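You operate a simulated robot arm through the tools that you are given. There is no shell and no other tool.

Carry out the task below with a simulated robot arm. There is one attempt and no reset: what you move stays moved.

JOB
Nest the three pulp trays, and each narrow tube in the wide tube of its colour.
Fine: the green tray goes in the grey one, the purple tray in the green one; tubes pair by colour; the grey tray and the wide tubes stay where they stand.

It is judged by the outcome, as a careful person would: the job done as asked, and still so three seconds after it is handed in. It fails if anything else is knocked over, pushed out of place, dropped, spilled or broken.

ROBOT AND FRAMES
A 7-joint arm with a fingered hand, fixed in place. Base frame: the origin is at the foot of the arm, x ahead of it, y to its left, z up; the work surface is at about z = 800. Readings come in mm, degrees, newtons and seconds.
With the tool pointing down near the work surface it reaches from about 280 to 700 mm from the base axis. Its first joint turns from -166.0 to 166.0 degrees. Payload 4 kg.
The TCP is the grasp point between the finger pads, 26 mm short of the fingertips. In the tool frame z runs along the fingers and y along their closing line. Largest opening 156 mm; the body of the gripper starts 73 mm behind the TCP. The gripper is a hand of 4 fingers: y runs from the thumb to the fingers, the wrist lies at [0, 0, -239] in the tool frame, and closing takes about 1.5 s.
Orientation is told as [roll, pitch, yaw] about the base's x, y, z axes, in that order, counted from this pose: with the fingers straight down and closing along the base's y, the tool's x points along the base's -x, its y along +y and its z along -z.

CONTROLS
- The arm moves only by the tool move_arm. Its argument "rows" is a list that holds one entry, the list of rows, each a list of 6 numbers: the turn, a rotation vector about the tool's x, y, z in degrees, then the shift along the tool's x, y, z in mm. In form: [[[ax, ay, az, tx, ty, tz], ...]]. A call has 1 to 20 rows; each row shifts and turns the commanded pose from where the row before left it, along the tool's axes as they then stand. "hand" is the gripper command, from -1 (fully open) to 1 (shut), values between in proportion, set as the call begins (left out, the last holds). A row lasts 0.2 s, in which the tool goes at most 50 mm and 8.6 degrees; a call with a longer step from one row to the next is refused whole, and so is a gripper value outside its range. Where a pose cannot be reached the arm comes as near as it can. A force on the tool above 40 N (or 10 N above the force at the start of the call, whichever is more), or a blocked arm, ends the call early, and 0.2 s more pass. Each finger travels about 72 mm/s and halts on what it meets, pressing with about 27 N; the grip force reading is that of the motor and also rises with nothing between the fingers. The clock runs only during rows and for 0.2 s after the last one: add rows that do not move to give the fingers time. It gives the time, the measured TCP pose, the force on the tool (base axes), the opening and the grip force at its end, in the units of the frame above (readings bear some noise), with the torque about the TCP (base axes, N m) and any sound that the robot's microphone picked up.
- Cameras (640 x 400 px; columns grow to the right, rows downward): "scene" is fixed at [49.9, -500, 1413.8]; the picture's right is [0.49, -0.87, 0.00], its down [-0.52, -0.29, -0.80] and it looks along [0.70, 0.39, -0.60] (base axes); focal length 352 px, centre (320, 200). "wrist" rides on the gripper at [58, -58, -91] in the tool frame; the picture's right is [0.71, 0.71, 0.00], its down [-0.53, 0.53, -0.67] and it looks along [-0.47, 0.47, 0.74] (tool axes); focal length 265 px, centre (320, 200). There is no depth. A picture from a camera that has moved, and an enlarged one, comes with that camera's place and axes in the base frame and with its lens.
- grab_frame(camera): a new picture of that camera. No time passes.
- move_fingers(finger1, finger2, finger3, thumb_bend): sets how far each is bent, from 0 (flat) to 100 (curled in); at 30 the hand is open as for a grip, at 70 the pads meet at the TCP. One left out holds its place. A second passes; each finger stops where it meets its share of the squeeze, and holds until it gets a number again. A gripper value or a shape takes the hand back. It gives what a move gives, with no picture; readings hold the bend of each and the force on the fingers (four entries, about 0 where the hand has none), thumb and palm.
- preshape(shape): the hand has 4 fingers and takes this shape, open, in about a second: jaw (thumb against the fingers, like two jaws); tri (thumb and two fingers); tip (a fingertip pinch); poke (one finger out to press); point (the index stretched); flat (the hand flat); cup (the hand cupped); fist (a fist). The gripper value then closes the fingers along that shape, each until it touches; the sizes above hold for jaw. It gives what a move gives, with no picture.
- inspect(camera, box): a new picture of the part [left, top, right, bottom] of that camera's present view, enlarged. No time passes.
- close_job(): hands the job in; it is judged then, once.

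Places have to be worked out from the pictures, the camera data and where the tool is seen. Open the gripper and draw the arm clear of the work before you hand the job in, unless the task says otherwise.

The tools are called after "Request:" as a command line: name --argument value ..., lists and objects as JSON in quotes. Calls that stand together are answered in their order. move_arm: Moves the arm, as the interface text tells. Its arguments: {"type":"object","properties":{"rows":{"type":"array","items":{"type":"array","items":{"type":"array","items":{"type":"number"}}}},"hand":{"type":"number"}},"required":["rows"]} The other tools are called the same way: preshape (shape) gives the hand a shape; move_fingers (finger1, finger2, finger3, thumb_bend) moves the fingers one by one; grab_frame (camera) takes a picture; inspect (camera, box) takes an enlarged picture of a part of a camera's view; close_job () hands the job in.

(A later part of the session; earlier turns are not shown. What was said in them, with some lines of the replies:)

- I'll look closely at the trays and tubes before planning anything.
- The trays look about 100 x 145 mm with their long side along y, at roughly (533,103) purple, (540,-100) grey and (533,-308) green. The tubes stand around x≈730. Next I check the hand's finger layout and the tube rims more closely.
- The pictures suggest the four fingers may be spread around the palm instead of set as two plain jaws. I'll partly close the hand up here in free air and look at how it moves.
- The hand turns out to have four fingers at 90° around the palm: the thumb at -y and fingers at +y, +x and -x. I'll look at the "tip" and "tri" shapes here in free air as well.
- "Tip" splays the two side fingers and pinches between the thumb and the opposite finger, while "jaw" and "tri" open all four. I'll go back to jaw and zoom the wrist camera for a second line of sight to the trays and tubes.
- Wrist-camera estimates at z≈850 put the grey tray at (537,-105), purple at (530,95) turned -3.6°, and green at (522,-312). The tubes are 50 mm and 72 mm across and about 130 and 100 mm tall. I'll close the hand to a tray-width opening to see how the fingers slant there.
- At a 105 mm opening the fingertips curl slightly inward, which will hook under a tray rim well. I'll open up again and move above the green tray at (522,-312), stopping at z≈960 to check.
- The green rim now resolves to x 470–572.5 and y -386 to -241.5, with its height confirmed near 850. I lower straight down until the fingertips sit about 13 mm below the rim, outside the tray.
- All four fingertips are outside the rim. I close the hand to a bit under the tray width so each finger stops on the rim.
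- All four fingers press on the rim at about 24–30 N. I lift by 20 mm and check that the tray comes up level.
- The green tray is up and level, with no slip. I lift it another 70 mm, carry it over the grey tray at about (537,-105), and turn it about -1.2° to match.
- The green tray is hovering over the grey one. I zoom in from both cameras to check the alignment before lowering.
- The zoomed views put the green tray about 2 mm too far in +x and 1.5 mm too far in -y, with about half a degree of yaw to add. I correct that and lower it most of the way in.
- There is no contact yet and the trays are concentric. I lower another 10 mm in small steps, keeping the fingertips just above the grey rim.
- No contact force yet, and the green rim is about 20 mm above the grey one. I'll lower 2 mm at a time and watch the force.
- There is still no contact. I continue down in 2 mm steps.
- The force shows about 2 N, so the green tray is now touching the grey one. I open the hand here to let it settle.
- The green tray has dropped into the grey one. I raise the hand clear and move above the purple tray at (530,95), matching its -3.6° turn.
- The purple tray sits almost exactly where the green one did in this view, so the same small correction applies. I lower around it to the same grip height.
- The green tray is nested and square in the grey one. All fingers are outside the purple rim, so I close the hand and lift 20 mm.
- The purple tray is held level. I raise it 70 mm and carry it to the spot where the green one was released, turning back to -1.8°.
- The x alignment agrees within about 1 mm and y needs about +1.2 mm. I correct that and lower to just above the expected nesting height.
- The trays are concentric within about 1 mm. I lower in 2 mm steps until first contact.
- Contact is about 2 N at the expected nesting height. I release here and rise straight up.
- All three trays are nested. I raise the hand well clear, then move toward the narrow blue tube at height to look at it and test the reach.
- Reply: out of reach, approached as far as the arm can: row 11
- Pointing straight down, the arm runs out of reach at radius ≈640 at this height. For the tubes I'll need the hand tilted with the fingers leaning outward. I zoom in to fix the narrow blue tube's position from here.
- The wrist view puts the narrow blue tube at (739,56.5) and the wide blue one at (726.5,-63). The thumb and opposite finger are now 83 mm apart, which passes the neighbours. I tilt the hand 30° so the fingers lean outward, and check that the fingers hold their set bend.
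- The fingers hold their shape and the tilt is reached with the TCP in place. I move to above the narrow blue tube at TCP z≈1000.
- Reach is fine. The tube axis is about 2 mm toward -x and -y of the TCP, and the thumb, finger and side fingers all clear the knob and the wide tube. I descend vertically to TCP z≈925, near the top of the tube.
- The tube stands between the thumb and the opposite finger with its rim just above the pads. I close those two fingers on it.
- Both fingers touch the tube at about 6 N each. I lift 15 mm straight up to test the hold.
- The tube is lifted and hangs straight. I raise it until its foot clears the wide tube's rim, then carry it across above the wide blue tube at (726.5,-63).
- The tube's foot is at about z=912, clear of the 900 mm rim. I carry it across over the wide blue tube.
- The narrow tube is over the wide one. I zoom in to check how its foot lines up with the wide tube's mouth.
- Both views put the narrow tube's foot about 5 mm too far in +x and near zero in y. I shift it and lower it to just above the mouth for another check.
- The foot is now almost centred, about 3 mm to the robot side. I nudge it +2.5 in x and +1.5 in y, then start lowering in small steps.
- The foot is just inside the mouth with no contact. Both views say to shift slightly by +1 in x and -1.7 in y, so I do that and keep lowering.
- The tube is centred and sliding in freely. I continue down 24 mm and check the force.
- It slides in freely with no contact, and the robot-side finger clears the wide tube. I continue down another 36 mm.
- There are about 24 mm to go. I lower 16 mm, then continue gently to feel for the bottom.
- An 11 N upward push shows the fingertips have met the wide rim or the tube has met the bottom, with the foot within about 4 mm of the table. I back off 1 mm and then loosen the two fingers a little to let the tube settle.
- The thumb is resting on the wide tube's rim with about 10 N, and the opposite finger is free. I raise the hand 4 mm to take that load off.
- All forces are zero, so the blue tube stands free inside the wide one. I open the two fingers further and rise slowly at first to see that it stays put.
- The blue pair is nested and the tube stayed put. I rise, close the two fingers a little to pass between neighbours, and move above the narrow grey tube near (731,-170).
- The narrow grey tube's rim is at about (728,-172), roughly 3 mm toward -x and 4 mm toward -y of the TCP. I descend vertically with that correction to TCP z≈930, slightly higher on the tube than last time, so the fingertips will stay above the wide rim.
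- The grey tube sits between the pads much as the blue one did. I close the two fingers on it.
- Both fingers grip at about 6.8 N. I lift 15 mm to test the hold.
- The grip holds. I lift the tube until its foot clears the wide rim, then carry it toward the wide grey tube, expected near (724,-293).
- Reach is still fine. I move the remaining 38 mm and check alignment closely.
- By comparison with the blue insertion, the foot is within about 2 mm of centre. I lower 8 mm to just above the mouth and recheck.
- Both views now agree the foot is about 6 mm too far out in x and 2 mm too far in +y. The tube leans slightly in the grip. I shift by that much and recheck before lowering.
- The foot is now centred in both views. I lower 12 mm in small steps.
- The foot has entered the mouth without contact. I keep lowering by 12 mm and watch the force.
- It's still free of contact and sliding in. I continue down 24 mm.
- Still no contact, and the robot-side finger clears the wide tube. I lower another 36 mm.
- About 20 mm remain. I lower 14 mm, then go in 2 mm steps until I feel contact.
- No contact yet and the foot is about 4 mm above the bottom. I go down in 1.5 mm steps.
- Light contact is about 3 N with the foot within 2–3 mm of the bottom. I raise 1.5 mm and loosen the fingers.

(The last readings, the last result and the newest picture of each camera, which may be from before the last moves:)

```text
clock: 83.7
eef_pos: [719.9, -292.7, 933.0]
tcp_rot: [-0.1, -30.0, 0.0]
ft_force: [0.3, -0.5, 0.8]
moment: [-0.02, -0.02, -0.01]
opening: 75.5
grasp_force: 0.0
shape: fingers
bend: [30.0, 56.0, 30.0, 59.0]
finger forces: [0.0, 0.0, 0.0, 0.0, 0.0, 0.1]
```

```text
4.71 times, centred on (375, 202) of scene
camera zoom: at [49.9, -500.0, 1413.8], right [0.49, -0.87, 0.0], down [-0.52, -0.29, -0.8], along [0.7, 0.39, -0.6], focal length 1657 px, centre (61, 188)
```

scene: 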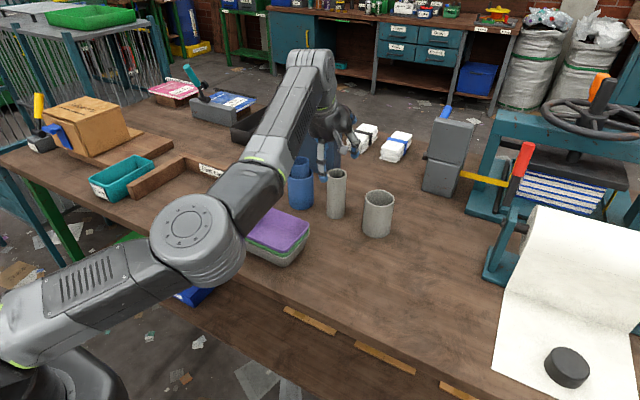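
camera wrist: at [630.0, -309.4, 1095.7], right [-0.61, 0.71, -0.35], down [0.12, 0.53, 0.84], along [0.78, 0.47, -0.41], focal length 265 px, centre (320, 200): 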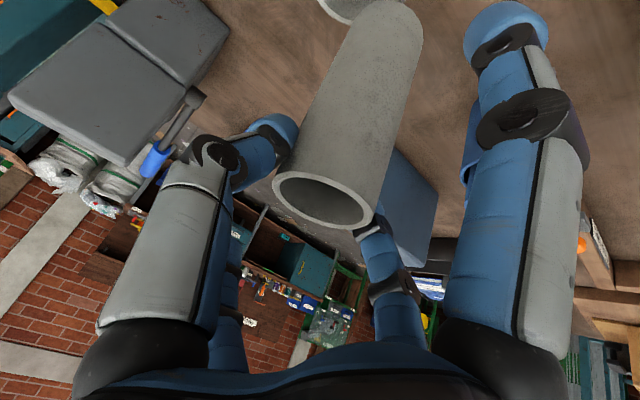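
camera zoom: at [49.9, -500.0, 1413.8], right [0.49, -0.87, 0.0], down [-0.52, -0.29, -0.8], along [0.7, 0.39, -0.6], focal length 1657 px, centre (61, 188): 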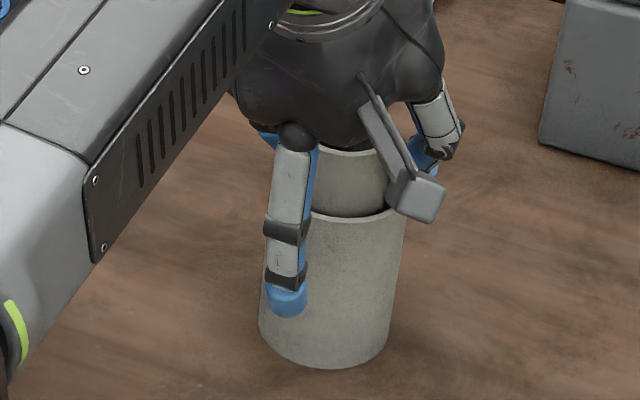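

Both fingers are free of the tube. I open them further and rise slowly.

Request:
move_arm --rows '[[[0, 0, 0, -1, 0, -1.73], [0, 0, 0, 0, 0, 0]]]'

Request:
move_fingers --finger2 50 --thumb_bend 50

Request:
move_arm --rows '[[[0, 0, 0, -2.5, 0, -4.33], [0, 0, 0, -2.5, 0, -4.33], [0, 0, 0, -5, 0, -8.66], [0, 0, 0, -5, 0, -8.66], [0, 0, 0, 0, 0, 0]]]'

Request:
inspect --camera "scene" --box '[340, 160, 410, 245]'

Request:
grab_frame --camera "wrist"

```text
clock: 84.3
eef_pos: [718.4, -292.3, 935.8]
tcp_rot: [0.0, -30.0, 0.0]
ft_force: [-0.6, 0.4, 0.4]
moment: [0.04, -0.01, 0.0]
opening: 75.4
grasp_force: 0.2
shape: fingers
bend: [30.0, 56.0, 30.0, 59.0]
finger forces: [0.0, 0.0, 0.0, 0.1, 0.1, 0.0]
```

```text
clock: 85.3
eef_pos: [720.3, -293.9, 936.1]
tcp_rot: [0.0, -30.0, 0.0]
ft_force: [0.6, -0.2, -0.1]
moment: [0.0, 0.0, 0.05]
opening: 82.9
grasp_force: 0.1
shape: fingers
bend: [30.0, 50.0, 30.0, 50.0]
finger forces: [0.1, 0.0, 0.0, 0.0, 0.0, 0.0]
```

```text
clock: 86.5
eef_pos: [719.1, -293.9, 964.9]
tcp_rot: [0.0, -30.1, 0.0]
ft_force: [-0.6, -0.7, 0.4]
moment: [-0.03, -0.02, -0.02]
opening: 82.8
grasp_force: 0.1
shape: fingers
bend: [30.0, 50.0, 30.0, 50.0]
finger forces: [0.0, 0.0, 0.0, 0.0, 0.1, 0.0]
```

```text
4.71 times, centred on (375, 202) of scene
camera zoom: at [49.9, -500.0, 1413.8], right [0.49, -0.87, 0.0], down [-0.52, -0.29, -0.8], along [0.7, 0.39, -0.6], focal length 1657 px, centre (61, 188)
```

zoom: 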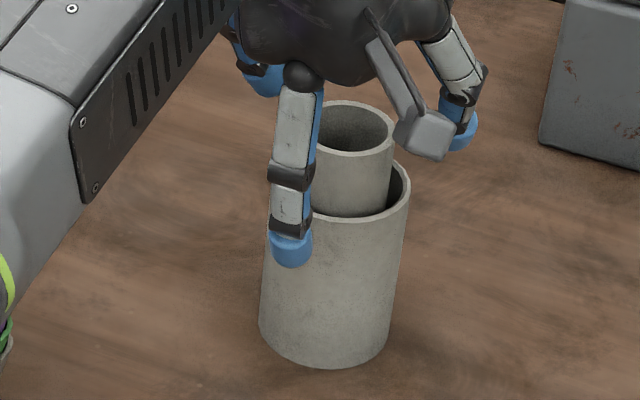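

```text
taken
camera wrist: at [623.8, -350.8, 1016.1], right [-0.61, 0.71, -0.35], down [0.12, 0.53, 0.84], along [0.78, 0.47, -0.41], focal length 265 px, centre (320, 200)
```

wrist: 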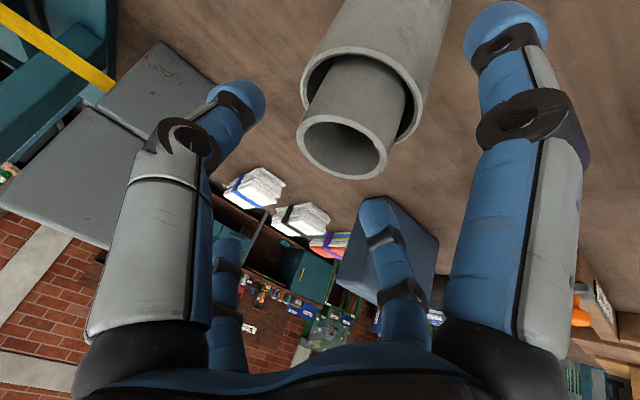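

The grey pair is nested and standing. I rise, draw back toward the robot, level the hand and open it fully.

Request:
move_arm --rows '[[[0, 0, 0, -12.5, 0, -21.7], [0, 0, 0, -12.5, 0, -21.7], [0, 0, 0, -12.5, 0, -21.7], [0, 0, 0, 34.6, 0, -20], [0, 0, 0, 34.6, 0, -20], [0, 0, 0, 34.6, 0, -20], [0, 0, 0, 34.6, 0, -20], [0, 0, 0, 34.6, 0, -20], [0, 7.5, 0, 0, 0, 0], [0, 7.5, 0, 0, 0, 0], [0, 7.5, 0, 0, 0, 0], [0, 7.5, 0, 0, 0, 0], [0, 0, 0, 20, -20, -30], [0, 0, 0, 20, -20, -30], [0, 0, 0, 0, 0, 0]]]'

Request:
move_arm --rows '[[[0, 0, 0, 0, 0, 0], [0, 0, 0, 0, 0, 0], [0, 0, 0, 0, 0, 0], [0, 0, 0, 0, 0, 0]]]' --hand -1

Request:
grab_frame --camera "scene"

Request:
grab_frame --camera "wrist"

```text
clock: 89.7
eef_pos: [480.9, -331.4, 1098.8]
tcp_rot: [0.0, 0.2, 0.0]
ft_force: [0.3, 0.2, -0.4]
moment: [0.01, 0.0, 0.0]
opening: 83.0
grasp_force: 0.0
shape: fingers
bend: [30.0, 50.0, 30.0, 50.0]
finger forces: [0.0, 0.1, 0.0, 0.0, 0.1, 0.0]
```

```text
clock: 90.7
eef_pos: [481.2, -331.2, 1098.8]
tcp_rot: [-0.1, 0.0, 0.0]
ft_force: [0.4, 0.0, 0.1]
moment: [0.0, -0.03, 0.03]
opening: 155.9
grasp_force: 0.1
shape: jaw
bend: [30.0, 30.0, 30.0, 30.0]
finger forces: [0.1, 0.0, 0.1, 0.0, 0.0, 0.0]
```

```text
taken
```

scene: 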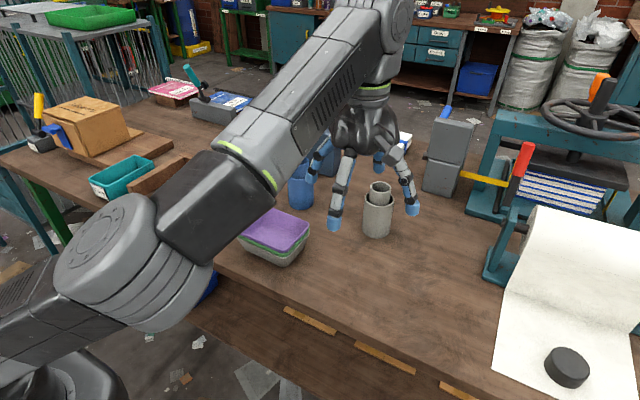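

```text
taken
camera wrist: at [423.9, -388.9, 1190.0], right [-0.71, 0.71, 0.0], down [0.53, 0.53, 0.67], along [0.47, 0.47, -0.74], focal length 265 px, centre (320, 200)
```

wrist: 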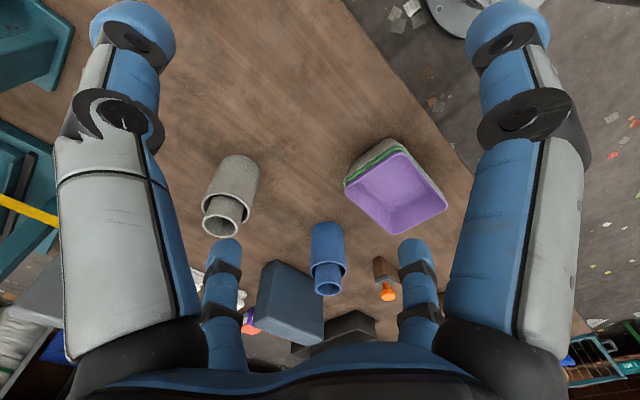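

Everything looks nested. I move back near the starting pose for an unobstructed check from the scene camera.

Request:
move_arm --rows '[[[0, 0, 0, 8, 0, -30], [0, 0, 0, 8, 38, -13], [0, 0, 0, 8, 38, -13], [0, 0, 0, 8, 38, -13], [0, 0, 0, 0, 38, 0], [0, 0, 0, 0, 0, 0]]]' --hand -1

Request:
grab_frame --camera "scene"

Request:
inspect --camera "scene" --box '[160, 130, 420, 310]'

Request:
inspect --camera "scene" --box '[225, 190, 325, 275]'

Request:
inspect --camera "scene" --box '[270, 140, 410, 245]'

```text
clock: 92.1
eef_pos: [448.4, -177.2, 1171.5]
tcp_rot: [0.0, -0.1, 0.1]
ft_force: [0.1, 0.1, 0.3]
moment: [-0.01, -0.01, 0.02]
opening: 156.0
grasp_force: 0.1
shape: jaw
bend: [30.0, 30.0, 30.0, 30.0]
finger forces: [0.1, 0.0, 0.0, 0.0, 0.1, 0.1]
```

```text
taken
```

scene: 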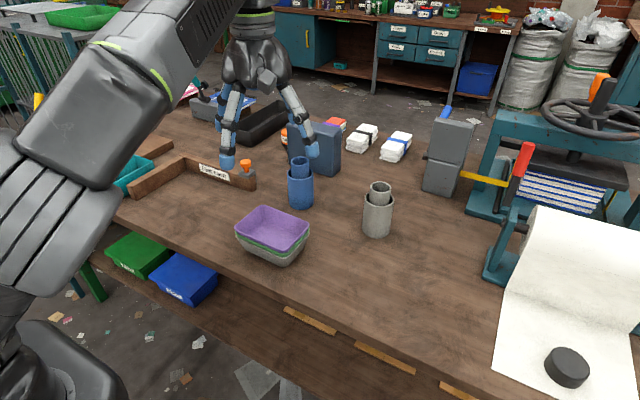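

```text
2.22 times, centred on (290, 220) of scene
camera zoom: at [49.9, -500.0, 1413.8], right [0.49, -0.87, 0.0], down [-0.52, -0.29, -0.8], along [0.7, 0.39, -0.6], focal length 782 px, centre (387, 156)
```

zoom: 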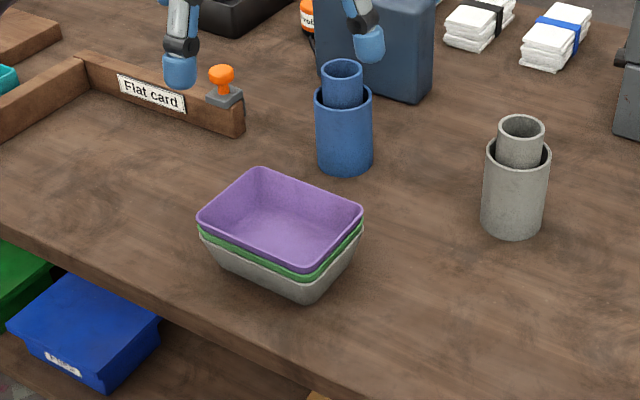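

```text
4.71 times, centred on (275, 232) of scene
camera zoom: at [49.9, -500.0, 1413.8], right [0.49, -0.87, 0.0], down [-0.52, -0.29, -0.8], along [0.7, 0.39, -0.6], focal length 1657 px, centre (532, 47)
```

zoom: 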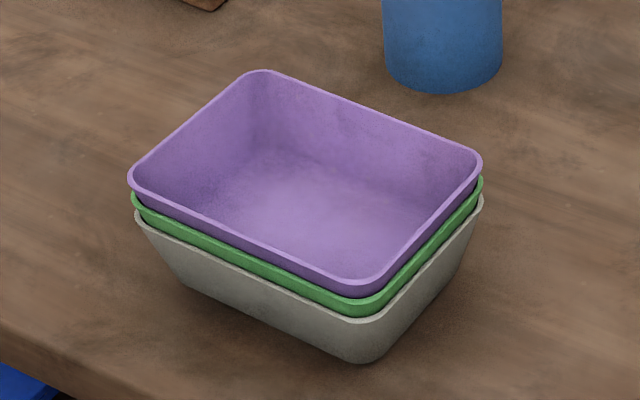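

```text
3.81 times, centred on (340, 192) of scene
camera zoom: at [49.9, -500.0, 1413.8], right [0.49, -0.87, 0.0], down [-0.52, -0.29, -0.8], along [0.7, 0.39, -0.6], focal length 1341 px, centre (244, 229)
```

zoom: 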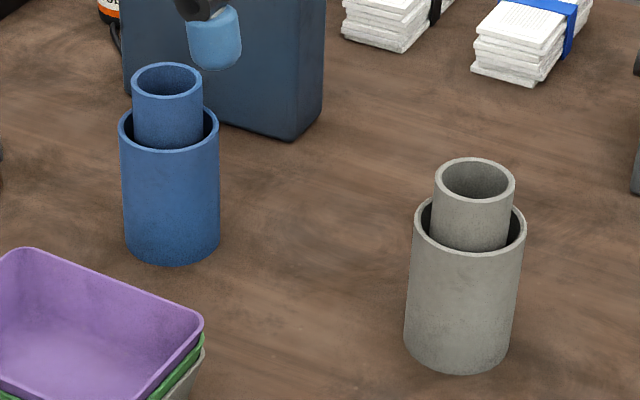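

The final views show purple in green in grey with even rims, and each narrow tube standing inside the wide tube of its colour. The wide tubes are where they were and the grey tray is within 2–3 mm of its starting place. Nothing else was disturbed, and the hand is open and clear, so I hand the job in.

Request:
close_job

```text
The job is handed in.
```

The job is handed in. In the last pictures, the green tray sits in the grey one and the purple tray in the green one. The narrow blue tube stands in the wide blue tube, and the narrow grey tube in the wide grey tube.

- **Grey tray:** it shifted about 2–3 mm while I was nesting the green tray into it. I judged that small enough to leave alone, since nudging it back risked disturbing the stack.
- **Wide tubes:** both appear exactly where they started. While I was releasing the blue tube, the thumb pressed on the wide blue rim with about 10 N, but the tube did not visibly move.
- **Narrow tubes:** each settled the last few millimetres after I loosened the fingers, because the fingertips met the wide rim first. Both were standing upright when I checked.

Nothing else on the bench was touched, and the hand was open and clear of the work when I handed in.
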